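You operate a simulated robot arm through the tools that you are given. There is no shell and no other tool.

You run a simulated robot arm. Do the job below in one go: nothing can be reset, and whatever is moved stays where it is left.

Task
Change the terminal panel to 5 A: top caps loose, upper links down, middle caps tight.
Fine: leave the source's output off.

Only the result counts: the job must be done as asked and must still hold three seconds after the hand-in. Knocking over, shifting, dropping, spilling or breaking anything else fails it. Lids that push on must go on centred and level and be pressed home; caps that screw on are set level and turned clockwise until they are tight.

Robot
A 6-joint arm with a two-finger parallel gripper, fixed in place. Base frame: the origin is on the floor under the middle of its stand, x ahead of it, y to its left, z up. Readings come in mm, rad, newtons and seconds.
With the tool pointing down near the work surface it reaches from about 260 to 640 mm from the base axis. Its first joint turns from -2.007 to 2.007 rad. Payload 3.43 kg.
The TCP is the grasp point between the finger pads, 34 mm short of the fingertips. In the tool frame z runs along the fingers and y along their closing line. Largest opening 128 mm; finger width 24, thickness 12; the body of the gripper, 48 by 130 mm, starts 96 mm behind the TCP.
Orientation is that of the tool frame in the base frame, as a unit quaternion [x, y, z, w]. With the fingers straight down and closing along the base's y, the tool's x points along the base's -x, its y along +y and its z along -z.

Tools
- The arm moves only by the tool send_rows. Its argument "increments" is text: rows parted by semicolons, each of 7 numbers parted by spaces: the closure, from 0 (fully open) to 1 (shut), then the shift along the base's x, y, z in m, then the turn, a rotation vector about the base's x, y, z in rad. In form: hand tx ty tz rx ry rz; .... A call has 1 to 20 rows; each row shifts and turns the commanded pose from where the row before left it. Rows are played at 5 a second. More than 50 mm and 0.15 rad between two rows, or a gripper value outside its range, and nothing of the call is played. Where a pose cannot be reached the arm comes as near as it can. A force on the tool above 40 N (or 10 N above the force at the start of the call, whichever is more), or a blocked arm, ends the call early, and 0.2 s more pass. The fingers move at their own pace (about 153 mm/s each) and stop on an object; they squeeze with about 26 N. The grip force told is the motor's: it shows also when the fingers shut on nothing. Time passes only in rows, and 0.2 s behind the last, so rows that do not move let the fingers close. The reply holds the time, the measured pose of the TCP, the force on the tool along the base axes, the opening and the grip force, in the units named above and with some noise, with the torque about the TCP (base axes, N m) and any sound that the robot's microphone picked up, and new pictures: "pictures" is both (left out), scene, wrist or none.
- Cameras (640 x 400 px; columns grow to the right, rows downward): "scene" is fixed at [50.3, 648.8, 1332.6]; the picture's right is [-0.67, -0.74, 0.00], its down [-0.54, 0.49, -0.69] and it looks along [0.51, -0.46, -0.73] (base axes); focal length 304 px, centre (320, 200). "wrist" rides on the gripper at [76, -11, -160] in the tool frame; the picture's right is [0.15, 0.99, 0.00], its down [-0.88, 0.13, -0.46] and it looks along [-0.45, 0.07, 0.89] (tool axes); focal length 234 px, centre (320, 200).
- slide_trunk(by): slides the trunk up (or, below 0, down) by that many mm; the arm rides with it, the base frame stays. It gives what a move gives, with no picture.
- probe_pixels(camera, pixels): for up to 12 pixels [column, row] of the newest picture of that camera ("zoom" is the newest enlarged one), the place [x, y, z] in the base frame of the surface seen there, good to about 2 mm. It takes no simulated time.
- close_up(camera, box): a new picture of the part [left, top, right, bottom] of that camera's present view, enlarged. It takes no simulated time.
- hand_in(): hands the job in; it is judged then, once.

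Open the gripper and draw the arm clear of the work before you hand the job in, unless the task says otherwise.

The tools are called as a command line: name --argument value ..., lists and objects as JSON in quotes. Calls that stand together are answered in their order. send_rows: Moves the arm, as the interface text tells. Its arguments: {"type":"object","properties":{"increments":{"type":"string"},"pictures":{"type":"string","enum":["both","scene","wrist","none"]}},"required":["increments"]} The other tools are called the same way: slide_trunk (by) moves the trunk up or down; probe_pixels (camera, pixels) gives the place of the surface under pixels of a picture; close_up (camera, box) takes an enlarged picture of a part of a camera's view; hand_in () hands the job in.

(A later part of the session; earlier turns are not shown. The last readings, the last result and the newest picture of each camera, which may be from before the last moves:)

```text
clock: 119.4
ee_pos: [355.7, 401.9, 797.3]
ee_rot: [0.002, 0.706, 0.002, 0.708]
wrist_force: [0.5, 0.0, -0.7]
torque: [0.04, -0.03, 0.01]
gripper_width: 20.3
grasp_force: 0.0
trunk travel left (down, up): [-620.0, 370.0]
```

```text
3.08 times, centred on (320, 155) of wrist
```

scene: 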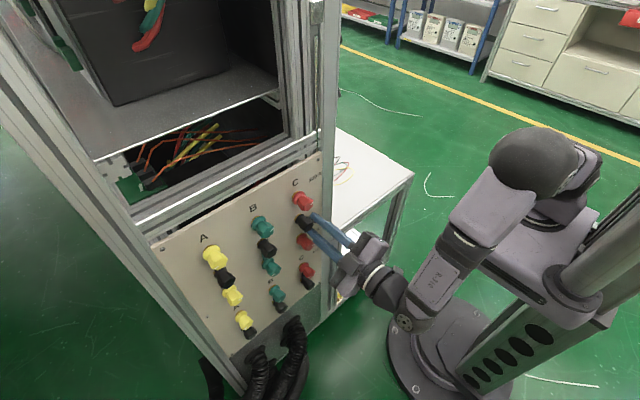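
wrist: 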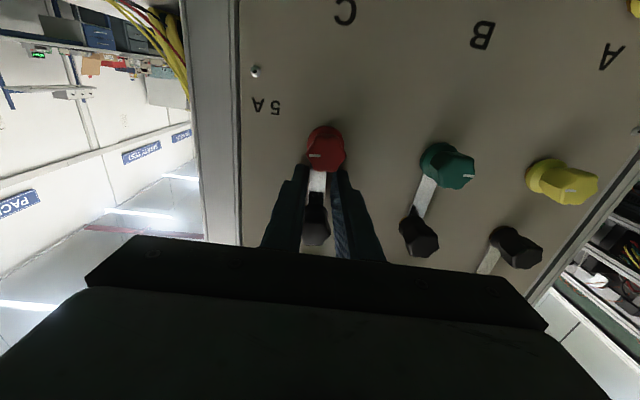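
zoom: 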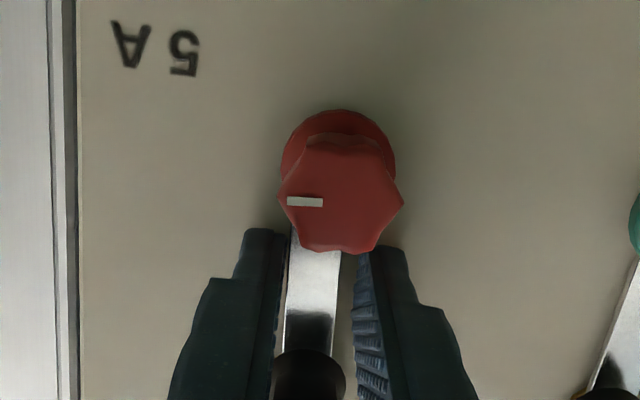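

TCP y averages 401.7. I'll centre by +0.7 mm, narrow to square the link, reopen, back out, and begin rolling to φ=-210° at the middle cap's height.

send_rows --increments "0.86 0 0.0007 0 0 0 0; 0.875 0 0 0 0 0 0; 0.885 0 0 0 0 0 0; 0.885 0 0 0 0 0 0; 0.84 0 0 0 0 0 0; 0.84 -0.015 0 0 0 0 0; 0.84 -0.02 0 0 0 0 0; 0.84 -0.02 0 0 0 0 0; 0.62 0 0 -0.0076 -0.141 0 0; 0.62 0 0 -0.0076 -0.141 0 0; 0.62 0 0 -0.0076 -0.141 0 0; 0.62 0 0 -0.0076 -0.141 0 0; 0.62 0 0 0 -0.141 0 0; 0.62 0 0 0 -0.141 0 0; 0.62 0 0 0 -0.141 0 0; 0.62 0 0 0 -0.141 0 0; 0.62 0 0 0 -0.141 0 0; 0.62 0 0 0 -0.141 0 0; 0.62 0 0 0 -0.141 0 0; 0.62 0 0 0 -0.141 0 0" --pictures "wrist"

send_rows --increments "0.62 0 0 0 -0.141 0 0; 0.62 0 0 0 -0.141 0 0; 0.62 0 0 0 -0.141 0 0; 0.62 0 0 0 -0.141 0 0; 0.62 0 0 0 -0.141 0 0; 0.62 0 0 0 -0.141 0 0; 0.62 0 0 0 -0.141 0 0; 0.62 0 0 0 -0.141 0 0; 0.62 0 0 0 -0.141 0 0; 0.62 0 0 0 -0.141 0 0; 0.62 0 0 0 -0.141 0 0; 0.62 0 0 0 -0.141 0 0; 0.62 0 0 0 -0.141 0 0; 0.62 0 0 0 -0.141 0 0; 0.62 0 0 0 0 0 0" --pictures "both"

send_rows --increments "0.62 0 0 0 0 0 0" --pictures "none"

close_up --camera "wrist" --box '[240, 80, 400, 220]'

close_up --camera "scene" --box '[240, 180, 340, 290]'

```text
clock: 123.6
ee_pos: [300.1, 402.4, 767.4]
ee_rot: [0.529, -0.469, 0.528, -0.471]
wrist_force: [-0.3, -0.6, -0.3]
torque: [0.03, -0.02, 0.0]
gripper_width: 48.7
grasp_force: 0.1
trunk travel left (down, up): [-620.0, 370.0]
```

wrist: 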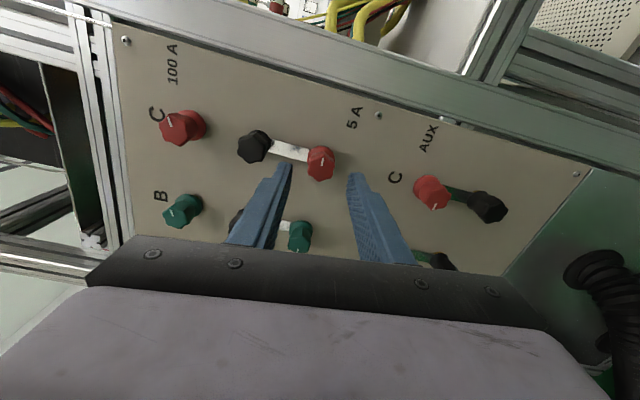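

```text
clock: 126.8
ee_pos: [299.4, 402.8, 767.9]
ee_rot: [0.685, 0.182, 0.682, 0.181]
wrist_force: [0.3, -0.5, 0.5]
torque: [0.02, 0.0, 0.01]
gripper_width: 48.7
grasp_force: 0.0
trunk travel left (down, up): [-620.0, 370.0]
```

scene: 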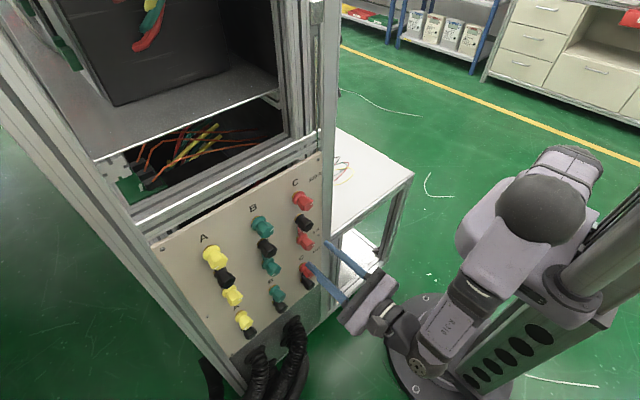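
wrist: 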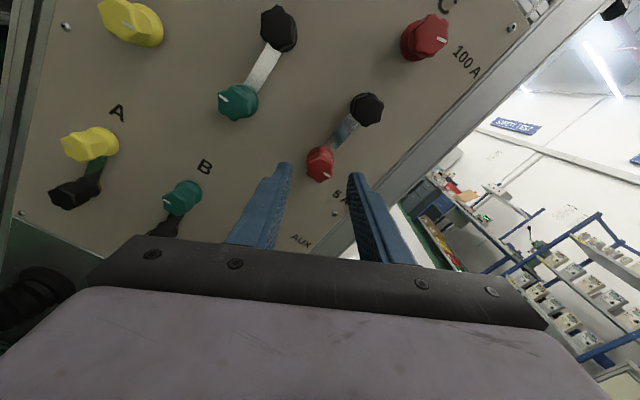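

```text
clock: 127.2
ee_pos: [298.9, 402.2, 768.7]
ee_rot: [0.685, 0.181, 0.682, 0.182]
wrist_force: [0.3, -0.5, -0.4]
torque: [0.02, 0.02, 0.02]
gripper_width: 48.9
grasp_force: 0.1
trunk travel left (down, up): [-620.0, 370.0]
```

```text
2.86 times, centred on (320, 150) of wrist
```

zoom: 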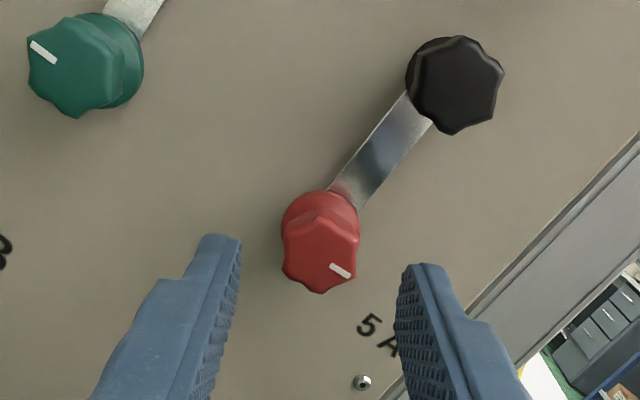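

```text
3.64 times, centred on (290, 235) of scene
```

zoom: 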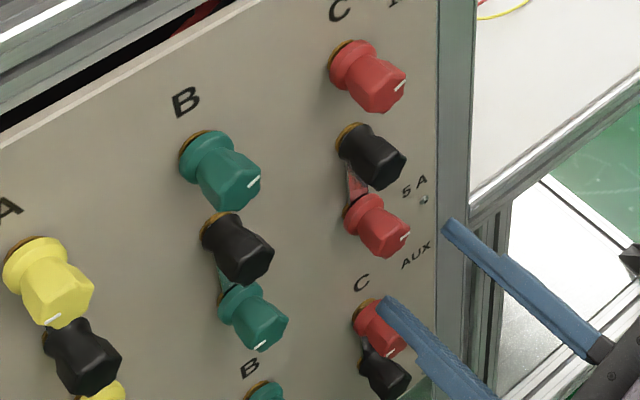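

TCP at (299, 402.5, 768). I'll go in, grip the red middle cap and turn clockwise ~112°.

send_rows --increments "0.62 0.015 0 -0.0007 0 0 0; 0.62 0.015 0 0 0 0 0; 0.62 0.012 0 0 0 0 0; 0.62 0 0 0 0 0 0; 1 0 0 0 0 0 0; 1 0 0 0 0 0 0; 1 0 0 0 0.14 0 0; 1 0 0 0 0.14 0 0; 1 0 0 0 0.14 0 0; 1 0 0 0 0.14 0 0; 1 0 0 0 0.14 0 0; 1 0 0 0 0.14 0 0; 1 0 0 0 0.14 0 0; 1 0 0 0 0.14 0 0; 1 0 0 0 0.14 0 0; 1 0 0 0 0.14 0 0; 1 0 0 0 0.14 0 0; 1 0 0 0 0.14 0 0; 1 0 0 0 0.14 0 0; 1 0 0 0 0 0 0" --pictures "wrist"

close_up --camera "wrist" --box '[250, 90, 390, 220]'

```text
clock: 131.4
ee_pos: [341.7, 402.2, 766.1]
ee_rot: [0.563, -0.427, 0.562, -0.43]
wrist_force: [-7.4, -3.5, -5.9]
torque: [0.0, 0.27, 0.77]
gripper_width: 25.1
grasp_force: 44.8
trunk travel left (down, up): [-620.0, 370.0]
```

wrist: 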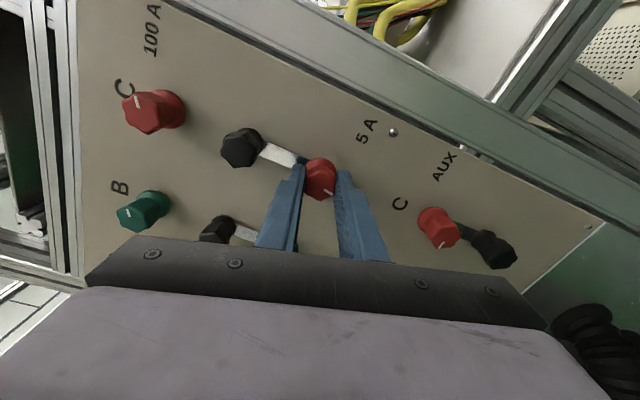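

```text
3.08 times, centred on (320, 155) of wrist
```

zoom: 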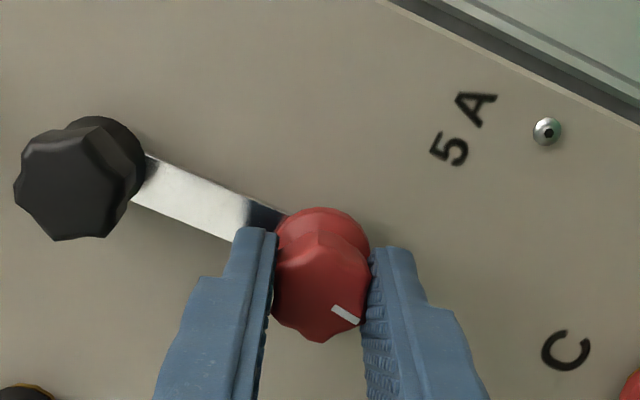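

The red cap follows (~104°). I'll continue clockwise in two stages until torque builds.

send_rows --increments "1 0 0 0 0.14 0 0; 1 0 0 0 0.14 0 0; 1 0 0 0 0.14 0 0; 1 0 0 0 0.14 0 0; 1 0 0 0 0.14 0 0; 1 0 0 0 0.14 0 0; 1 0 0 0 0.14 0 0; 1 0 0 0 0.14 0 0; 1 0 0 0 0 0 0" --pictures "none"

send_rows --increments "1 0 0 0 0.1 0 0; 1 0 0 0 0.1 0 0; 1 0 0 0 0.1 0 0; 1 0 0 0 0 0 0" --pictures "none"

```text
clock: 133.4
ee_pos: [341.9, 401.9, 767.9]
ee_rot: [-0.247, 0.66, -0.248, 0.664]
wrist_force: [-2.7, 2.2, 3.9]
torque: [0.01, 0.66, -0.7]
gripper_width: 24.9
grasp_force: 45.6
trunk travel left (down, up): [-620.0, 370.0]
```

```text
clock: 134.4
ee_pos: [341.2, 402.2, 767.4]
ee_rot: [-0.146, 0.69, -0.147, 0.693]
wrist_force: [0.2, -1.0, 3.9]
torque: [-0.39, -0.68, 0.24]
gripper_width: 24.7
grasp_force: 44.8
trunk travel left (down, up): [-620.0, 370.0]
```

Torque -0.39 N·m at ~186°, same as green. A further nip to the slip point, as before.

send_rows --increments "1 0 0 0 0.08 0 0; 1 0 0 0 0.08 0 0; 1 0 0 0 0.08 0 0; 1 0 0 0 0.08 0 0; 1 0 0 0 0 0 0" --pictures "wrist"

close_up --camera "wrist" --box '[250, 90, 390, 220]'

```text
clock: 135.6
ee_pos: [340.9, 401.5, 766.6]
ee_rot: [-0.035, 0.705, -0.036, 0.707]
wrist_force: [1.1, -4.2, -0.7]
torque: [-0.4, -0.03, 0.0]
gripper_width: 25.1
grasp_force: 44.7
trunk travel left (down, up): [-620.0, 370.0]
```

wrist: 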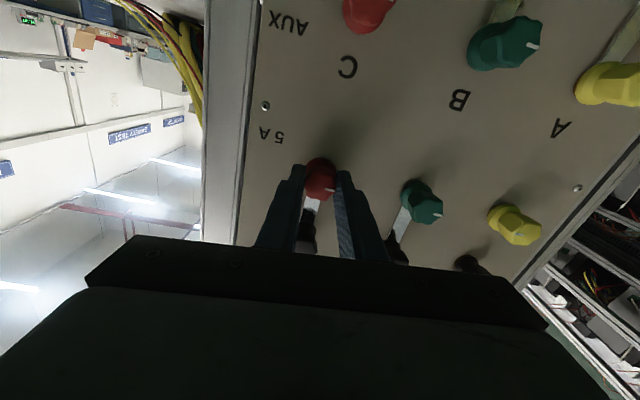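

```text
3.08 times, centred on (320, 155) of wrist
```

zoom: 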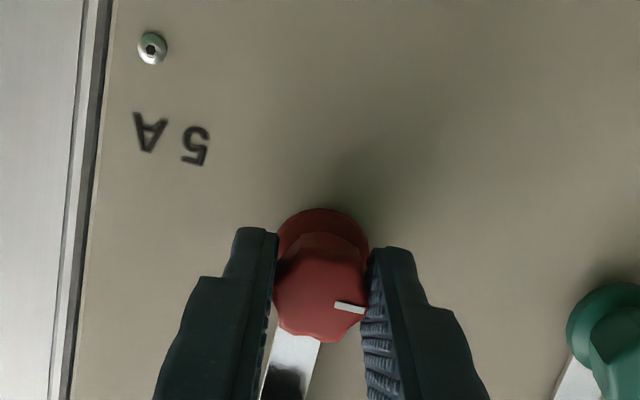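

Red middle cap is tight (mark back at 9 o'clock side, jaws slipping at -0.4 N·m). I'll release and back straight out.

send_rows --increments "0.62 0 0 0 0 0 0; 0.62 0 0 0 0 0 0; 0.62 -0.012 0 0 0 0 0; 0.62 -0.02 0 0 0 0 0; 0.62 -0.02 0 0 0 0 0; 0.62 0 0 0 0 0 0" --pictures "both"

close_up --camera "scene" --box '[240, 180, 340, 290]'

close_up --camera "wrist" --box '[240, 100, 560, 290]'

```text
clock: 137.0
ee_pos: [289.4, 402.8, 767.4]
ee_rot: [-0.035, 0.705, -0.037, 0.707]
wrist_force: [0.5, -0.4, 0.0]
torque: [0.04, 0.02, 0.0]
gripper_width: 48.9
grasp_force: 0.1
trunk travel left (down, up): [-620.0, 370.0]
```

scene: 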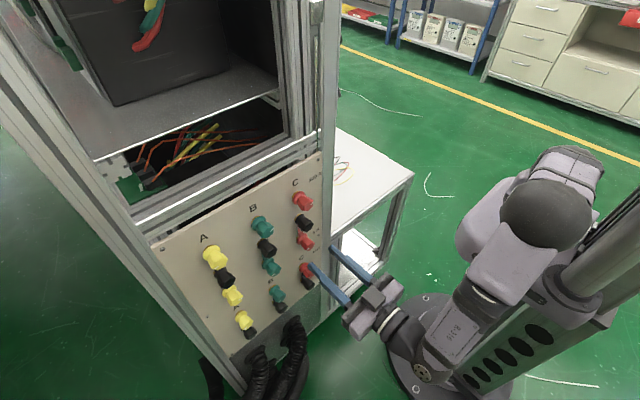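
wrist: 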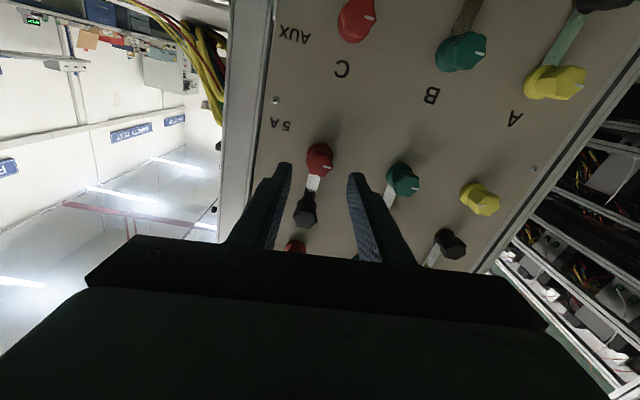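

```text
3.64 times, centred on (290, 235) of scene
```

zoom: 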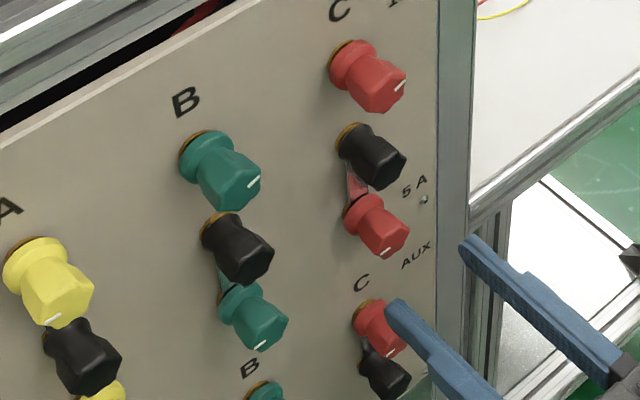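

```text
2.00 times, centred on (400, 195) of wrist
```

zoom: 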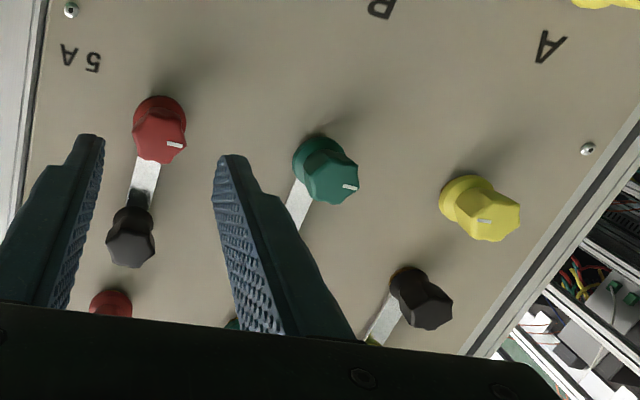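

Columns B and C are done. I'll move over toward column A (y≈555, z≈870) while rolling to φ=-30°, to measure the yellow caps.

send_rows --increments "0.62 -0.001 0.0127 0.0086 -0.0353 0 0; 0.62 -0.001 0.0127 0.0086 -0.0353 0 0; 0.62 -0.001 0.0127 0.0086 -0.0353 0 0; 0.62 -0.001 0.0127 0.0086 -0.0353 0 0; 0.62 -0.001 0.0127 0.0086 -0.0353 0 0; 0.62 0 0.0127 0.0086 -0.0353 0 0; 0.62 0 0.0127 0.0086 -0.0353 0 0; 0.62 0 0.0127 0.0086 -0.0353 0 0; 0.62 0 0.0127 0.0086 -0.0353 0 0; 0.62 0 0.0127 0.0086 -0.0353 0 0; 0.62 0 0.0127 0.0086 -0.0353 0 0; 0.62 0 0.0127 0.0086 -0.0353 0 0; 0.62 0 0 0 0 0 0" --pictures "both"

close_up --camera "wrist" --box '[320, 60, 480, 200]'

```text
clock: 139.8
ee_pos: [285.1, 555.0, 871.4]
ee_rot: [-0.184, 0.681, -0.183, 0.684]
wrist_force: [0.2, -1.0, 0.6]
torque: [0.01, -0.02, 0.0]
gripper_width: 48.8
grasp_force: 0.1
trunk travel left (down, up): [-620.0, 370.0]
```

scene: 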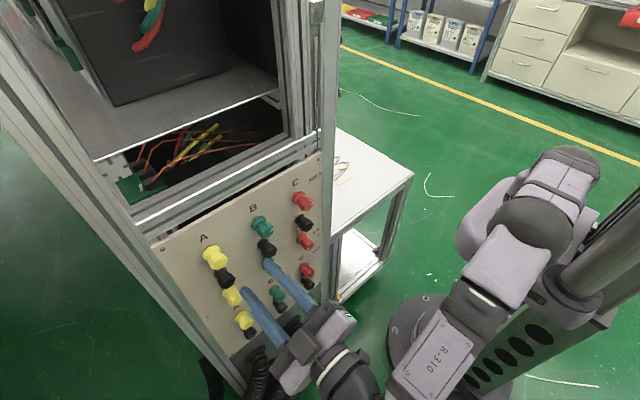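
wrist: 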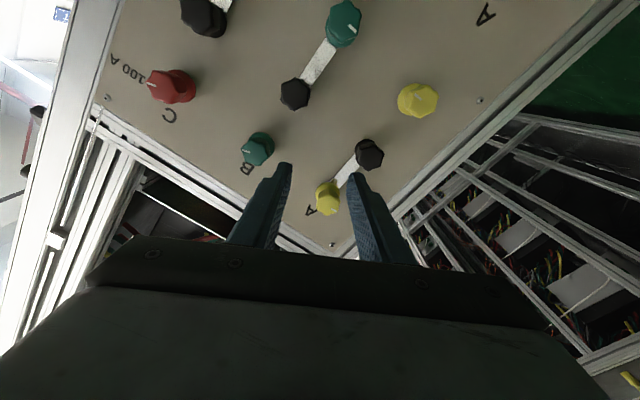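

```text
2.86 times, centred on (400, 130) of wrist
```

zoom: 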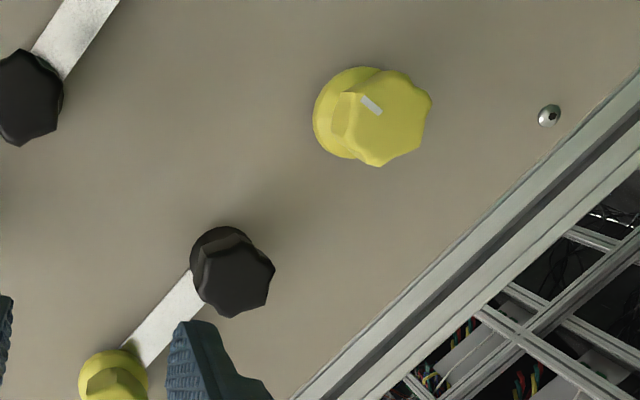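

The yellow caps are visible: middle at (417,98), black post (368,153), top (328,198). I'll zoom and probe the middle and top ones for the axis.

close_up --camera "wrist" --box '[395, 75, 445, 125]'

probe_pixels --camera "wrist" --pixels '[[405, 92], [411, 85], [420, 115], [436, 93], [430, 112], [418, 100], [362, 145], [385, 152], [368, 170], [345, 178], [340, 172], [350, 182]]'

```text
8.00 times, centred on (420, 100) of wrist
```

zoom: 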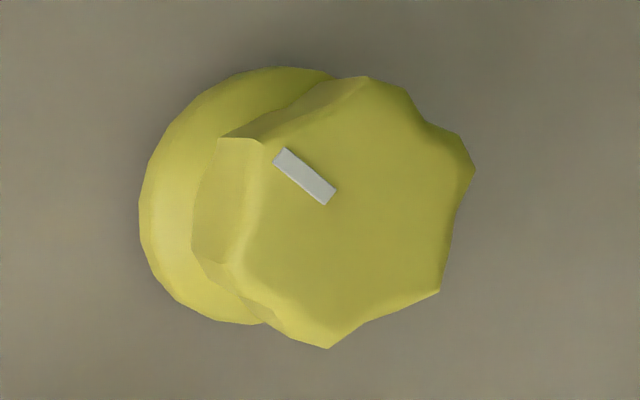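

```text
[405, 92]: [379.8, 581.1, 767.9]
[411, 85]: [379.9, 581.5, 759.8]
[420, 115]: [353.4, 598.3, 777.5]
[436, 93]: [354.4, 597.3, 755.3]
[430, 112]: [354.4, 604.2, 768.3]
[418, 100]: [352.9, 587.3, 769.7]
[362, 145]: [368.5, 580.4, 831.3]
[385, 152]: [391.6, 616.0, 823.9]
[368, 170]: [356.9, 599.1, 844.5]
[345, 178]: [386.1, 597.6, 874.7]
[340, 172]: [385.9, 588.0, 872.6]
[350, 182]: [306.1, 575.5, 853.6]
```

probe_pixels --camera "zoom" --pixels '[[285, 155], [330, 198], [470, 165], [365, 82], [325, 342], [435, 292], [255, 145], [240, 260], [345, 215], [150, 190], [270, 75], [245, 318]]'

close_up --camera "wrist" --box '[305, 130, 395, 220]'

```text
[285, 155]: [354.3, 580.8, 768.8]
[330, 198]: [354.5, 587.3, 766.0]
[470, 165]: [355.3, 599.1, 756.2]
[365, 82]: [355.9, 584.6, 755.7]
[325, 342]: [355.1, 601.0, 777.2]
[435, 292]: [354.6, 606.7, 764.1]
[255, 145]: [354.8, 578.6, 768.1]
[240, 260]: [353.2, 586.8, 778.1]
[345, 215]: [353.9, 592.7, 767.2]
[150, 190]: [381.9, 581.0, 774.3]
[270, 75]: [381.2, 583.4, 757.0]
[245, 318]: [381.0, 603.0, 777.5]
```

```text
4.44 times, centred on (350, 175) of wrist
```

zoom: 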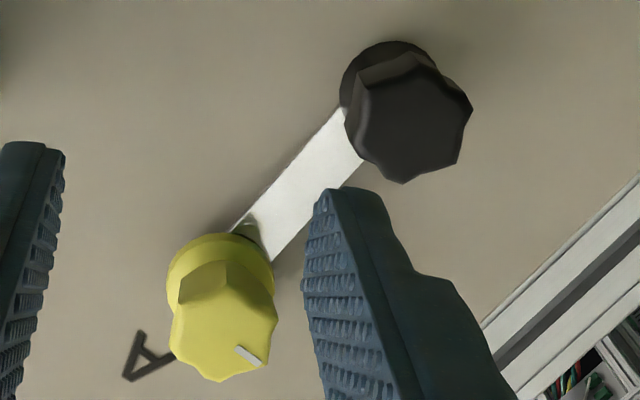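

Yellow axis ≈ (592.8, 766.7), so the top cap is at ≈(593, 902.8). It's near the arm's reach limit, so I'll lower the trunk 37 mm to bring the shoulder level with the top row.

slide_trunk --by -37

```text
clock: 140.6
ee_pos: [284.3, 554.6, 834.3]
ee_rot: [-0.182, 0.682, -0.184, 0.684]
wrist_force: [-0.8, 0.0, 0.8]
torque: [-0.01, 0.0, 0.01]
gripper_width: 48.8
grasp_force: 0.0
trunk travel left (down, up): [-583.0, 407.0]
```

Now I'll move in front of the yellow top cap at x≈288.

send_rows --increments "0.62 0.0006 0.0064 0.0114 0 0 0; 0.62 0.0006 0.0064 0.0114 0 0 0; 0.62 0.0006 0.0064 0.0114 0 0 0; 0.62 0.0006 0.0064 0.0114 0 0 0; 0.62 0.0006 0.0064 0.0114 0 0 0; 0.62 0.0006 0.0064 0.0114 0 0 0; 0.62 0 0 0 0 0 0" --pictures "both"

send_rows --increments "0.62 0 0 0 0 0 0" --pictures "none"

send_rows --increments "0.62 0 0 0 0 0 0" --pictures "none"

close_up --camera "wrist" --box '[260, 110, 380, 220]'

```text
clock: 142.2
ee_pos: [287.4, 595.5, 903.5]
ee_rot: [-0.183, 0.681, -0.184, 0.685]
wrist_force: [-0.7, 0.8, 0.3]
torque: [-0.02, 0.01, 0.05]
gripper_width: 48.4
grasp_force: 0.1
trunk travel left (down, up): [-583.0, 407.0]
```

scene: 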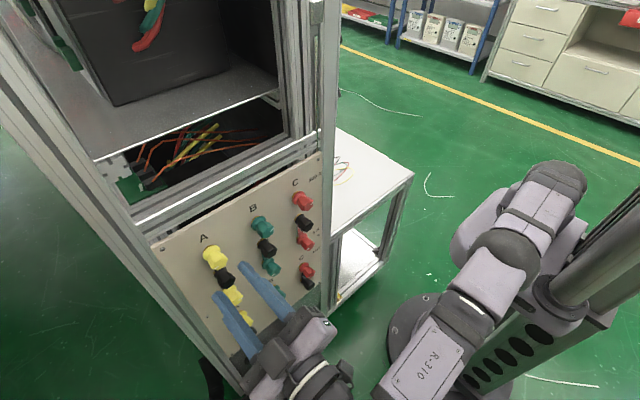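
wrist: 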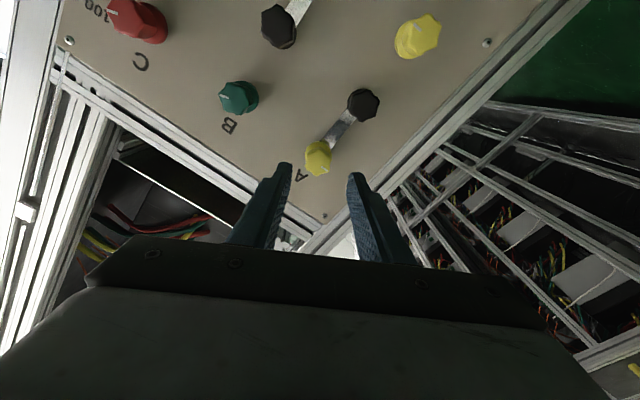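

```text
clock: 142.6
ee_pos: [289.0, 594.7, 902.8]
ee_rot: [-0.183, 0.682, -0.183, 0.684]
wrist_force: [0.1, 0.4, -1.0]
torque: [0.04, -0.02, 0.03]
gripper_width: 48.6
grasp_force: 0.1
trunk travel left (down, up): [-583.0, 407.0]
```

```text
clock: 143.0
ee_pos: [287.6, 595.3, 902.5]
ee_rot: [-0.183, 0.682, -0.182, 0.684]
wrist_force: [0.4, 0.5, 0.4]
torque: [-0.04, 0.01, 0.02]
gripper_width: 48.6
grasp_force: 0.0
trunk travel left (down, up): [-583.0, 407.0]
```

```text
3.64 times, centred on (320, 165) of wrist
```

zoom: 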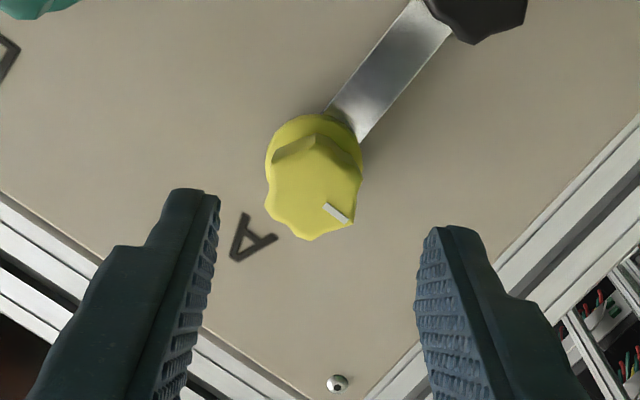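

TCP averages (288.0, 595.2, 902.9), in reach. I'll probe the yellow top cap's lobes to confirm its axis.

probe_pixels --camera "zoom" --pixels '[[268, 208], [358, 178], [352, 222], [312, 238], [275, 165], [313, 140], [328, 205], [346, 220], [310, 190], [345, 100], [375, 115], [300, 120]]'

```text
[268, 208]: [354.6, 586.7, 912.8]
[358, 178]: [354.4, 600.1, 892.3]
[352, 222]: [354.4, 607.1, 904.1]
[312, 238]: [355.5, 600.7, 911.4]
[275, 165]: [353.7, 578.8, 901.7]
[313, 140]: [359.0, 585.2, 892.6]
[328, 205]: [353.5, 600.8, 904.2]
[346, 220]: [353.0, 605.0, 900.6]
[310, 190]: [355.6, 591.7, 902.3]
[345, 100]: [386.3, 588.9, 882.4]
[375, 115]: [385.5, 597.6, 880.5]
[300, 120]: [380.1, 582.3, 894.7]
```

Axis confirmed at (593, 902.9). I'll shift -2.2 mm, go in to x≈341, and grip the yellow top cap.

send_rows --increments "0.62 0 -0.0022 0 0 0 0; 0.62 0.018 0 0 0 0 0; 0.62 0.018 0 0 0 0 0; 0.62 0.017 0 0 0 0 0; 0.62 0 0 0 0 0 0" --pictures "wrist"

send_rows --increments "0.62 0 0 0 0 0 0" --pictures "none"

close_up --camera "wrist" --box '[250, 100, 390, 220]'

```text
clock: 144.2
ee_pos: [342.7, 592.4, 903.3]
ee_rot: [-0.183, 0.682, -0.183, 0.684]
wrist_force: [-0.1, -0.2, -0.1]
torque: [0.0, -0.04, 0.0]
gripper_width: 48.5
grasp_force: 0.0
trunk travel left (down, up): [-583.0, 407.0]
```

wrist: 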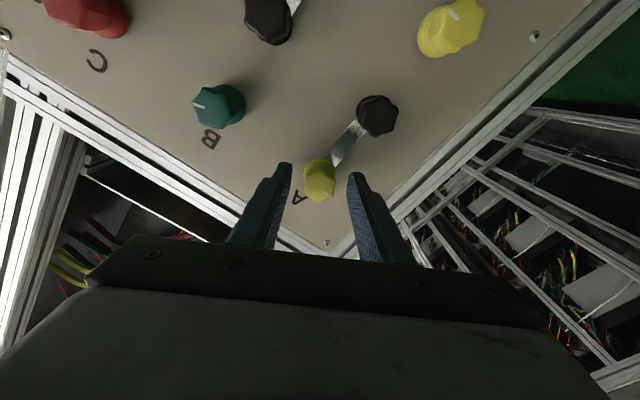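

```text
clock: 144.6
ee_pos: [341.5, 592.6, 903.1]
ee_rot: [-0.182, 0.682, -0.183, 0.684]
wrist_force: [0.1, 0.5, -1.0]
torque: [-0.02, 0.04, 0.0]
gripper_width: 48.8
grasp_force: 0.0
trunk travel left (down, up): [-583.0, 407.0]
```

```text
3.33 times, centred on (320, 160) of wrist
```

zoom: 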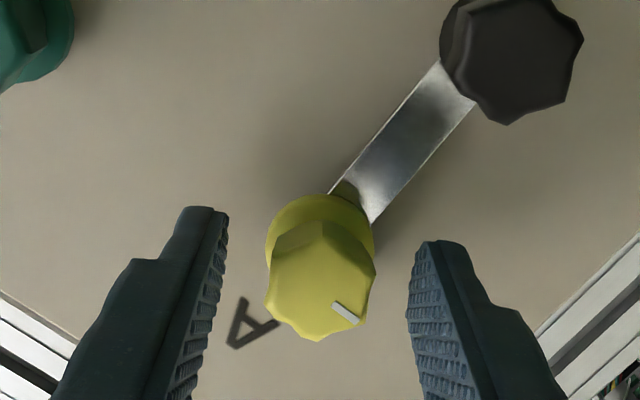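

Well centred on the yellow top cap at (342, 592.5, 903.2). I'll grip and turn counter-clockwise ~2.4 rad.

send_rows --increments "1 0 0 0 0 0 0; 1 0 0 0 0 0 0; 1 0 0 0 -0.14 0 0; 1 0 0 0 -0.14 0 0; 1 0 0 0 -0.14 0 0; 1 0 0 0 -0.14 0 0; 1 0 0 0 -0.14 0 0; 1 0 0 0 -0.14 0 0; 1 0 0 0 -0.14 0 0; 1 0 0 0 -0.14 0 0; 1 0 0 0 -0.14 0 0; 1 0 0 0 -0.14 0 0; 1 0 0 0 -0.14 0 0; 1 0 0 0 -0.14 0 0; 1 0 0 0 -0.14 0 0; 1 0 0 0 -0.14 0 0; 1 0 0 0 -0.14 0 0; 1 0 0 0 -0.14 0 0; 1 0 0 0 -0.14 0 0; 1 0 0 0 0 0 0" --pictures "wrist"

close_up --camera "wrist" --box '[250, 100, 390, 220]'

```text
clock: 148.8
ee_pos: [342.1, 592.9, 903.2]
ee_rot: [0.703, -0.082, 0.701, -0.085]
wrist_force: [6.5, 7.9, 10.3]
torque: [0.02, 0.81, 0.26]
gripper_width: 24.9
grasp_force: 45.3
trunk travel left (down, up): [-583.0, 407.0]
```

wrist: 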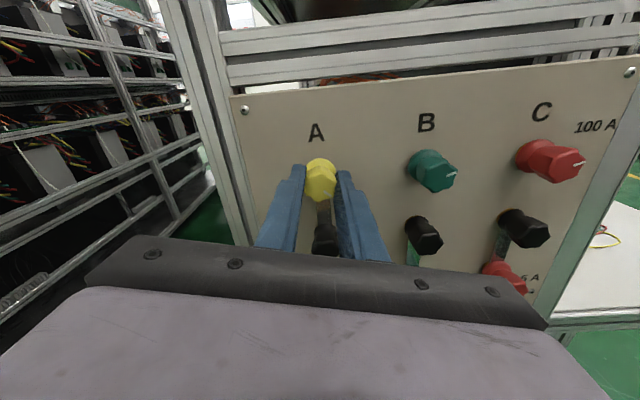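

```text
3.33 times, centred on (320, 160) of wrist
```

zoom: 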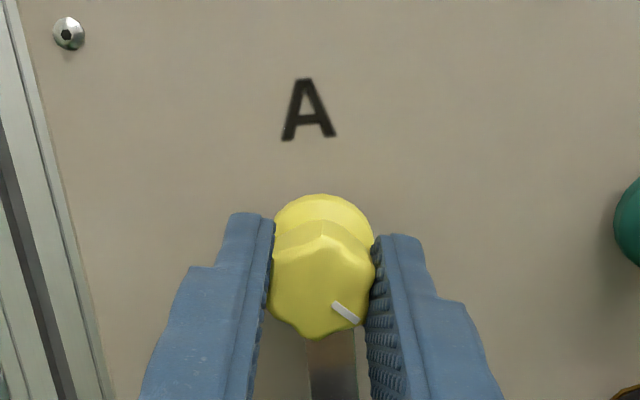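

136° turned. Continuing to the loose stop.

send_rows --increments "1 0 0.0004 0.0005 -0.14 0 0; 1 0 0 0 -0.14 0 0; 1 0 0 0 -0.14 0 0; 1 0 0 0 -0.14 0 0; 1 0 0 0 -0.14 0 0; 1 0 0 0 -0.14 0 0; 1 0 0 0 0 0 0" --pictures "none"

send_rows --increments "1 0 0 0 -0.09 0 0; 1 0 0 0 -0.09 0 0; 1 0 0 0 -0.09 0 0; 1 0 0 0 0 0 0" --pictures "none"

```text
clock: 150.4
ee_pos: [341.1, 591.8, 903.8]
ee_rot: [0.676, 0.211, 0.674, 0.209]
wrist_force: [3.9, 6.3, 9.1]
torque: [0.02, -0.32, 0.16]
gripper_width: 25.1
grasp_force: 45.1
trunk travel left (down, up): [-583.0, 407.0]
```

```text
clock: 151.4
ee_pos: [342.3, 592.0, 903.5]
ee_rot: [0.642, 0.299, 0.639, 0.298]
wrist_force: [5.3, 9.5, 9.7]
torque: [0.17, -0.04, 0.06]
gripper_width: 24.8
grasp_force: 44.7
trunk travel left (down, up): [-583.0, 407.0]
```

x-torque 0.17 N·m at 200° — just reaching the stop. One more small step to match the others, then release.

send_rows --increments "1 0 0 0 -0.08 0 0; 1 0 0 0 0 0 0; 0.62 0 0 0 0 0 0; 0.62 0 0 0 0 0 0" --pictures "wrist"

close_up --camera "wrist" --box '[250, 100, 390, 220]'

```text
clock: 152.4
ee_pos: [342.1, 592.1, 903.0]
ee_rot: [0.63, 0.324, 0.627, 0.324]
wrist_force: [-0.2, -0.4, 0.1]
torque: [0.02, 0.01, 0.02]
gripper_width: 48.8
grasp_force: 0.1
trunk travel left (down, up): [-583.0, 407.0]
```

wrist: 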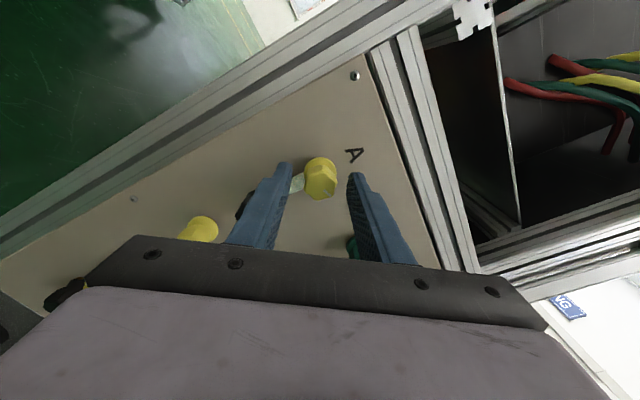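

```text
3.33 times, centred on (320, 160) of wrist
```

zoom: 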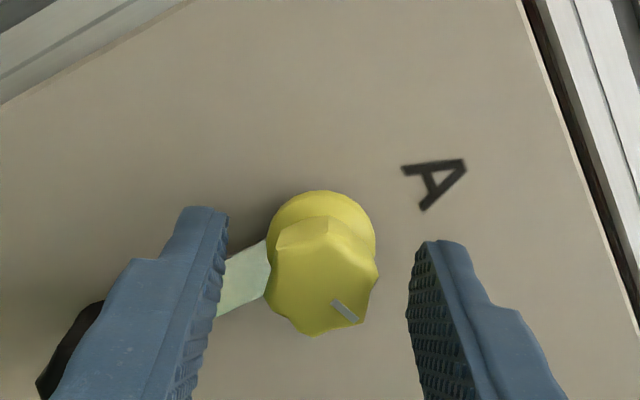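

Yellow top cap is loose. I'll back out to x≈290 first.

send_rows --increments "0.62 -0.014 0 0 0 0 0; 0.62 -0.019 0 0 0 0 0; 0.62 -0.019 0 0 0 0 0; 0.62 0 0 0 0 0 0" --pictures "none"

slide_trunk --by -68

```text
clock: 153.4
ee_pos: [288.0, 589.9, 902.1]
ee_rot: [0.63, 0.325, 0.627, 0.323]
wrist_force: [0.4, -0.1, -0.5]
torque: [0.0, 0.01, 0.02]
gripper_width: 48.4
grasp_force: 0.0
trunk travel left (down, up): [-583.0, 407.0]
```

```text
clock: 154.5
ee_pos: [288.1, 590.8, 834.6]
ee_rot: [0.63, 0.325, 0.627, 0.323]
wrist_force: [-0.1, 0.5, 1.0]
torque: [-0.02, 0.05, -0.03]
gripper_width: 48.8
grasp_force: 0.0
trunk travel left (down, up): [-515.0, 475.0]
```

Trunk lowered by 68 mm, so the shoulder is level with the black post. I'll roll to φ=-180°, add a slight 0.05 rad yaw (for reach margin), rise to z≈871 and narrow to 20 mm.

send_rows --increments "0.7 0 0 0.0052 0.1356 0 0; 0.84 0 0 0.0052 0.1356 0 0; 0.84 0 0 0.0052 0.1356 0 0; 0.84 0 0 0.0052 0.1356 0 0; 0.84 0 0 0.0052 0.1356 0 0; 0.84 0 0 0.0052 0.1356 0 0; 0.84 0 0 0.0052 0.1356 0 0; 0.84 0 0 0 0 0 0.05; 0.84 0 0 0 0 0 0" --pictures "both"

send_rows --increments "0.84 0 0 0 0 0 0" --pictures "none"

send_rows --increments "0.84 0 0 0 0 0 0" --pictures "none"

close_up --camera "wrist" --box '[240, 90, 400, 220]'

```text
clock: 156.5
ee_pos: [287.1, 591.9, 871.1]
ee_rot: [0.708, 0.019, 0.706, -0.018]
wrist_force: [-0.4, -0.6, -0.3]
torque: [0.01, 0.0, 0.01]
gripper_width: 20.3
grasp_force: 0.0
trunk travel left (down, up): [-515.0, 475.0]
```

scene: 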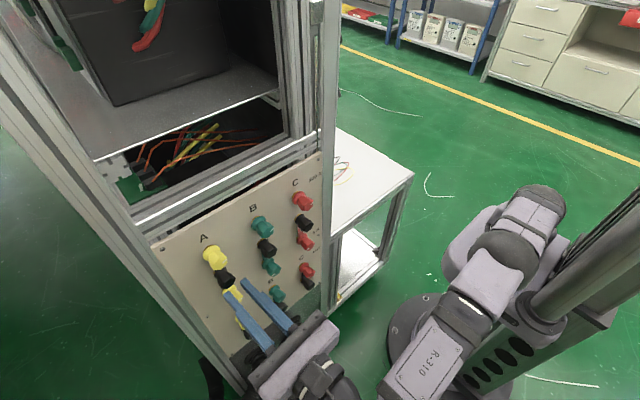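
wrist: 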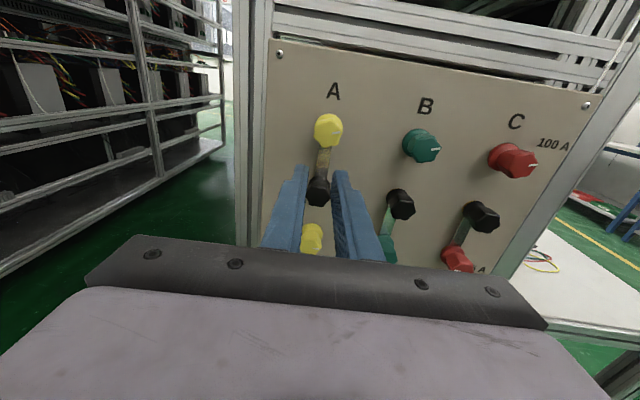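

```text
clock: 156.9
ee_pos: [289.0, 590.1, 870.5]
ee_rot: [0.708, 0.019, 0.706, -0.017]
wrist_force: [0.0, -0.2, 0.5]
torque: [0.02, -0.01, -0.02]
gripper_width: 20.5
grasp_force: 0.1
trunk travel left (down, up): [-515.0, 475.0]
```

```text
clock: 157.3
ee_pos: [288.4, 591.7, 869.9]
ee_rot: [0.707, 0.018, 0.707, -0.018]
wrist_force: [-0.1, -0.9, -0.2]
torque: [0.01, 0.02, -0.01]
gripper_width: 20.5
grasp_force: 0.1
trunk travel left (down, up): [-515.0, 475.0]
```

```text
3.08 times, centred on (320, 155) of wrist
```

zoom: 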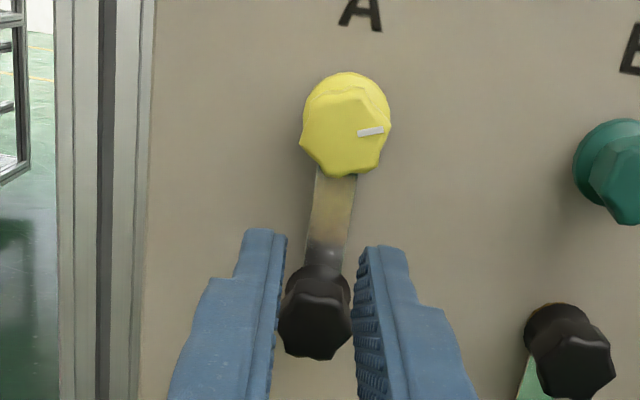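

Tool axis yawed +3°, TCP ≈ (288.2, 591.2, 870.5), which puts the tips at y≈592.9. I'll go in to straddle the yellow link.

send_rows --increments "0.84 0.02 0.0002 0.0003 0 0 0; 0.84 0.02 0 0 0 0 0; 0.84 0.018 0 0 0 0 0; 0.84 0.005 0 0 0 0 0; 0.84 0.003 0 0 0 0 0; 0.84 0 0 0 0 0 0" --pictures "wrist"

send_rows --increments "0.84 0 0 0 0 0 0" --pictures "none"

close_up --camera "wrist" --box '[250, 110, 390, 220]'

```text
clock: 158.7
ee_pos: [355.6, 591.6, 871.1]
ee_rot: [0.708, 0.02, 0.706, -0.018]
wrist_force: [-0.2, 0.1, -0.8]
torque: [0.02, -0.01, 0.02]
gripper_width: 20.4
grasp_force: 0.1
trunk travel left (down, up): [-515.0, 475.0]
```

wrist: 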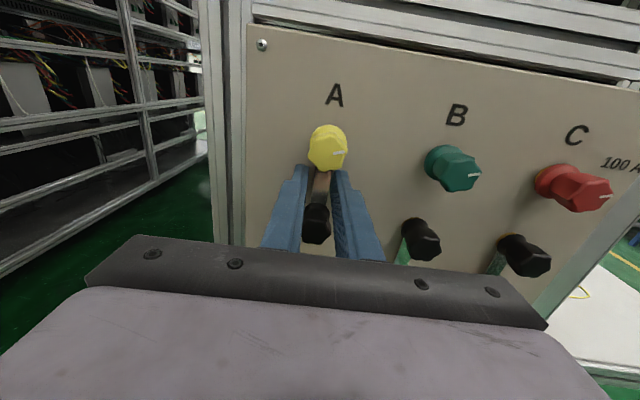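

```text
clock: 159.1
ee_pos: [354.9, 592.8, 872.1]
ee_rot: [0.708, 0.019, 0.706, -0.017]
wrist_force: [0.2, -0.5, -0.1]
torque: [0.01, 0.0, 0.0]
gripper_width: 20.3
grasp_force: 0.0
trunk travel left (down, up): [-515.0, 475.0]
```

```text
3.64 times, centred on (320, 165) of wrist
```

zoom: 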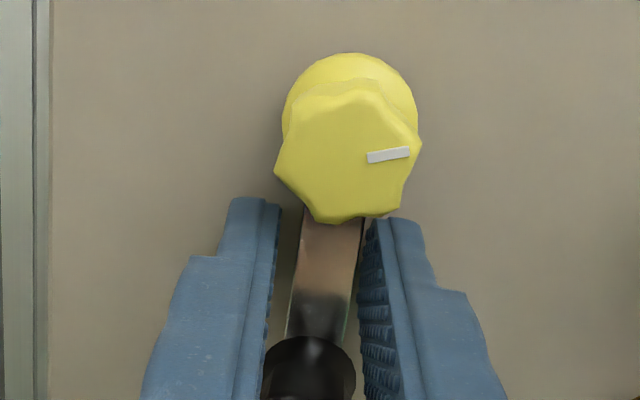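

Straddling the yellow link. I'll swing it clockwise to 135° with roll about the slightly yawed tool axis.

send_rows --increments "0.84 0 -0.00439 -0.00027 0.1222 0.0061 0; 0.84 0 -0.00493 -0.00096 0.1396 0.007 0; 0.84 0 -0.00475 -0.00163 0.1396 0.007 0; 0.84 0 -0.00447 -0.00228 0.1396 0.007 0; 0.84 0 -0.00412 -0.00288 0.1396 0.007 0; 0.84 0 -0.00367 -0.00343 0.1396 0.007 0; 0.84 0 -0.00316 -0.0039 0.1396 0.007 0; 0.84 0 -0.00259 -0.00431 0.1396 0.007 0; 0.84 0 -0.00196 -0.00462 0.1396 0.007 0; 0.84 0 -0.0013 -0.00485 0.1396 0.007 0; 0.84 0 -0.00061 -0.00499 0.1396 0.007 0; 0.84 0 0.00009 -0.00502 0.1396 0.007 0; 0.84 0 0.00078 -0.00496 0.1396 0.007 0; 0.84 0 0.00147 -0.0048 0.1396 0.007 0; 0.84 0 0.00212 -0.00455 0.1396 0.007 0; 0.84 0 0.00274 -0.00422 0.1396 0.007 0; 0.84 0 0.00329 -0.00379 0.1396 0.007 0; 0.84 0 0 0 0 0 0" --pictures "both"

close_up --camera "wrist" --box '[240, 90, 400, 220]'

```text
clock: 162.9
ee_pos: [355.0, 565.8, 809.3]
ee_rot: [-0.286, 0.645, -0.254, 0.662]
wrist_force: [0.0, 0.2, -0.9]
torque: [-0.03, 0.0, 0.0]
gripper_width: 20.7
grasp_force: 0.0
trunk travel left (down, up): [-515.0, 475.0]
```

scene: 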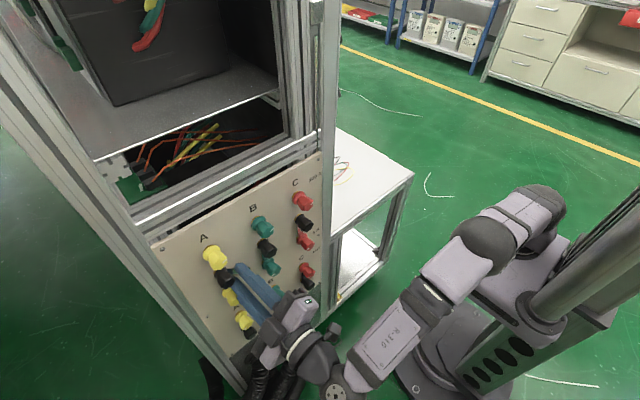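
wrist: 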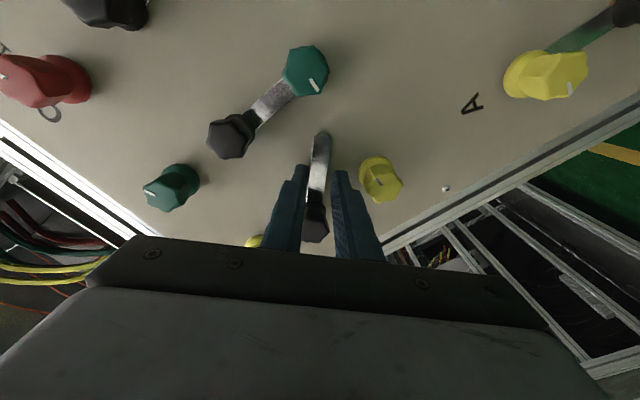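

```text
3.08 times, centred on (320, 155) of wrist
```

zoom: 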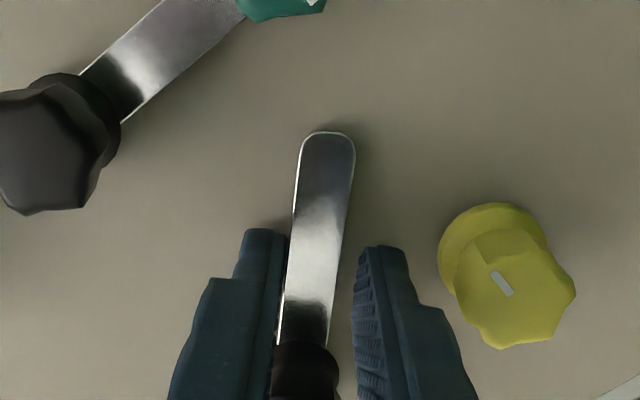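

The yellow link follows at 135°, no force. I'll complete the swing to 180°.

send_rows --increments "0.84 0 0.00379 -0.00329 0.1396 0.007 0; 0.84 0 0.00422 -0.00274 0.1396 0.007 0; 0.84 0 0.00455 -0.00212 0.1396 0.007 0; 0.84 0 0.0048 -0.00147 0.1396 0.007 0; 0.84 0 0.00496 -0.00078 0.1396 0.007 0; 0.84 0 0.00314 -0.00014 0.0873 0.0044 0; 0.84 0 0 0 0 0 0" --pictures "wrist"

send_rows --increments "0.84 0 0 0 0 0 0" --pictures "none"

send_rows --increments "0.84 0 0 0 0 0 0" --pictures "none"

close_up --camera "wrist" --box '[240, 90, 400, 220]'

```text
clock: 164.5
ee_pos: [356.1, 590.6, 798.2]
ee_rot: [-0.016, 0.706, 0.017, 0.707]
wrist_force: [0.6, -0.6, 0.8]
torque: [0.02, -0.02, 0.01]
gripper_width: 20.5
grasp_force: 0.3
trunk travel left (down, up): [-515.0, 475.0]
```

wrist: 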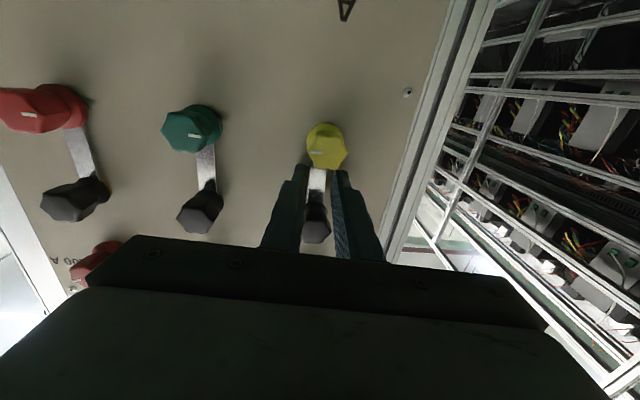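

```text
clock: 164.9
ee_pos: [355.0, 592.0, 799.3]
ee_rot: [-0.016, 0.706, 0.017, 0.708]
wrist_force: [-0.4, -0.7, 0.2]
torque: [0.04, -0.02, 0.02]
gripper_width: 20.6
grasp_force: 0.1
trunk travel left (down, up): [-515.0, 475.0]
```

```text
clock: 165.3
ee_pos: [355.1, 590.8, 799.1]
ee_rot: [-0.016, 0.706, 0.018, 0.708]
wrist_force: [0.4, -0.4, 0.6]
torque: [0.01, 0.0, -0.01]
gripper_width: 20.2
grasp_force: 0.1
trunk travel left (down, up): [-515.0, 475.0]
```

```text
3.08 times, centred on (320, 155) of wrist
```

zoom: 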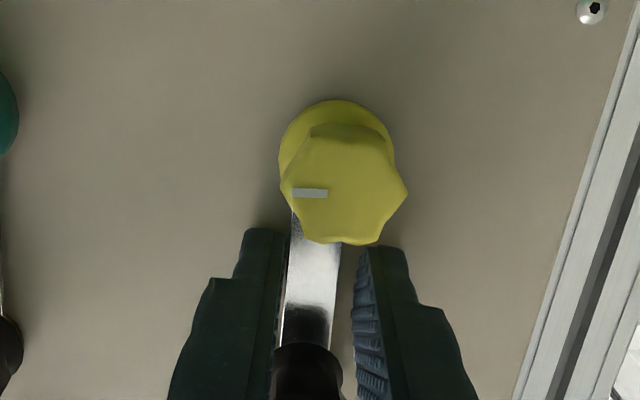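

The yellow link is behind the middle cap. I'll nudge +0.4 mm and narrow the fingers to square it, then reopen and look.

send_rows --increments "0.86 0 0.0004 0 0 0 0; 0.875 0 0 0 0 0 0; 0.885 0 0 0 0 0 0; 0.885 0 0 0 0 0 0; 0.84 0 0 0 0 0 0; 0.84 0 0 0 0 0 0" --pictures "wrist"

close_up --camera "wrist" --box '[270, 100, 370, 220]'

```text
clock: 166.7
ee_pos: [356.0, 592.2, 799.2]
ee_rot: [-0.016, 0.706, 0.017, 0.708]
wrist_force: [0.8, -0.1, 0.6]
torque: [0.0, 0.02, 0.04]
gripper_width: 20.4
grasp_force: 0.1
trunk travel left (down, up): [-515.0, 475.0]
```

wrist: 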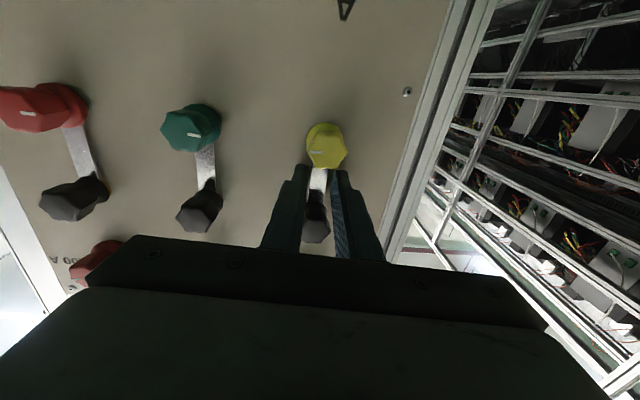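

```text
3.33 times, centred on (320, 160) of wrist
```

zoom: 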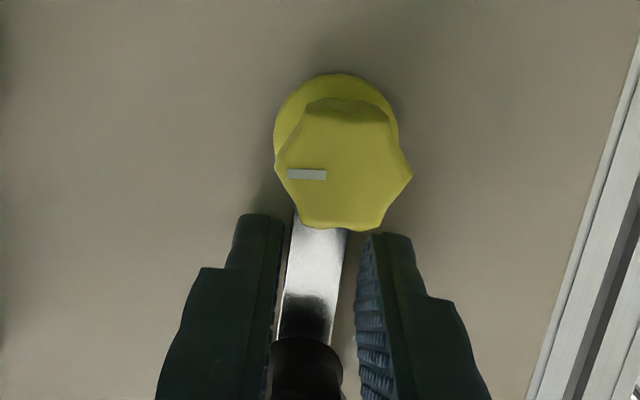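

Link squared. I'll back out to x≈300, then lower the trunk another 68 mm for the middle cap.

send_rows --increments "0.84 -0.015 0 0 0 0 0; 0.84 -0.02 0 0 0 0 0; 0.84 -0.02 0 0 0 0 0; 0.62 0 0 0 0 0 -0.05; 0.62 0 0 0 0 0 0" --pictures "none"

slide_trunk --by -60

```text
clock: 167.9
ee_pos: [298.9, 592.3, 799.5]
ee_rot: [0.002, 0.706, -0.001, 0.708]
wrist_force: [0.3, 0.0, -0.4]
torque: [-0.02, 0.02, -0.01]
gripper_width: 48.8
grasp_force: 0.0
trunk travel left (down, up): [-515.0, 475.0]
```

```text
clock: 168.9
ee_pos: [298.8, 592.6, 740.4]
ee_rot: [0.001, 0.707, -0.001, 0.707]
wrist_force: [0.3, -0.2, -0.1]
torque: [0.01, 0.03, 0.02]
gripper_width: 48.7
grasp_force: 0.1
trunk travel left (down, up): [-455.0, 535.0]
```

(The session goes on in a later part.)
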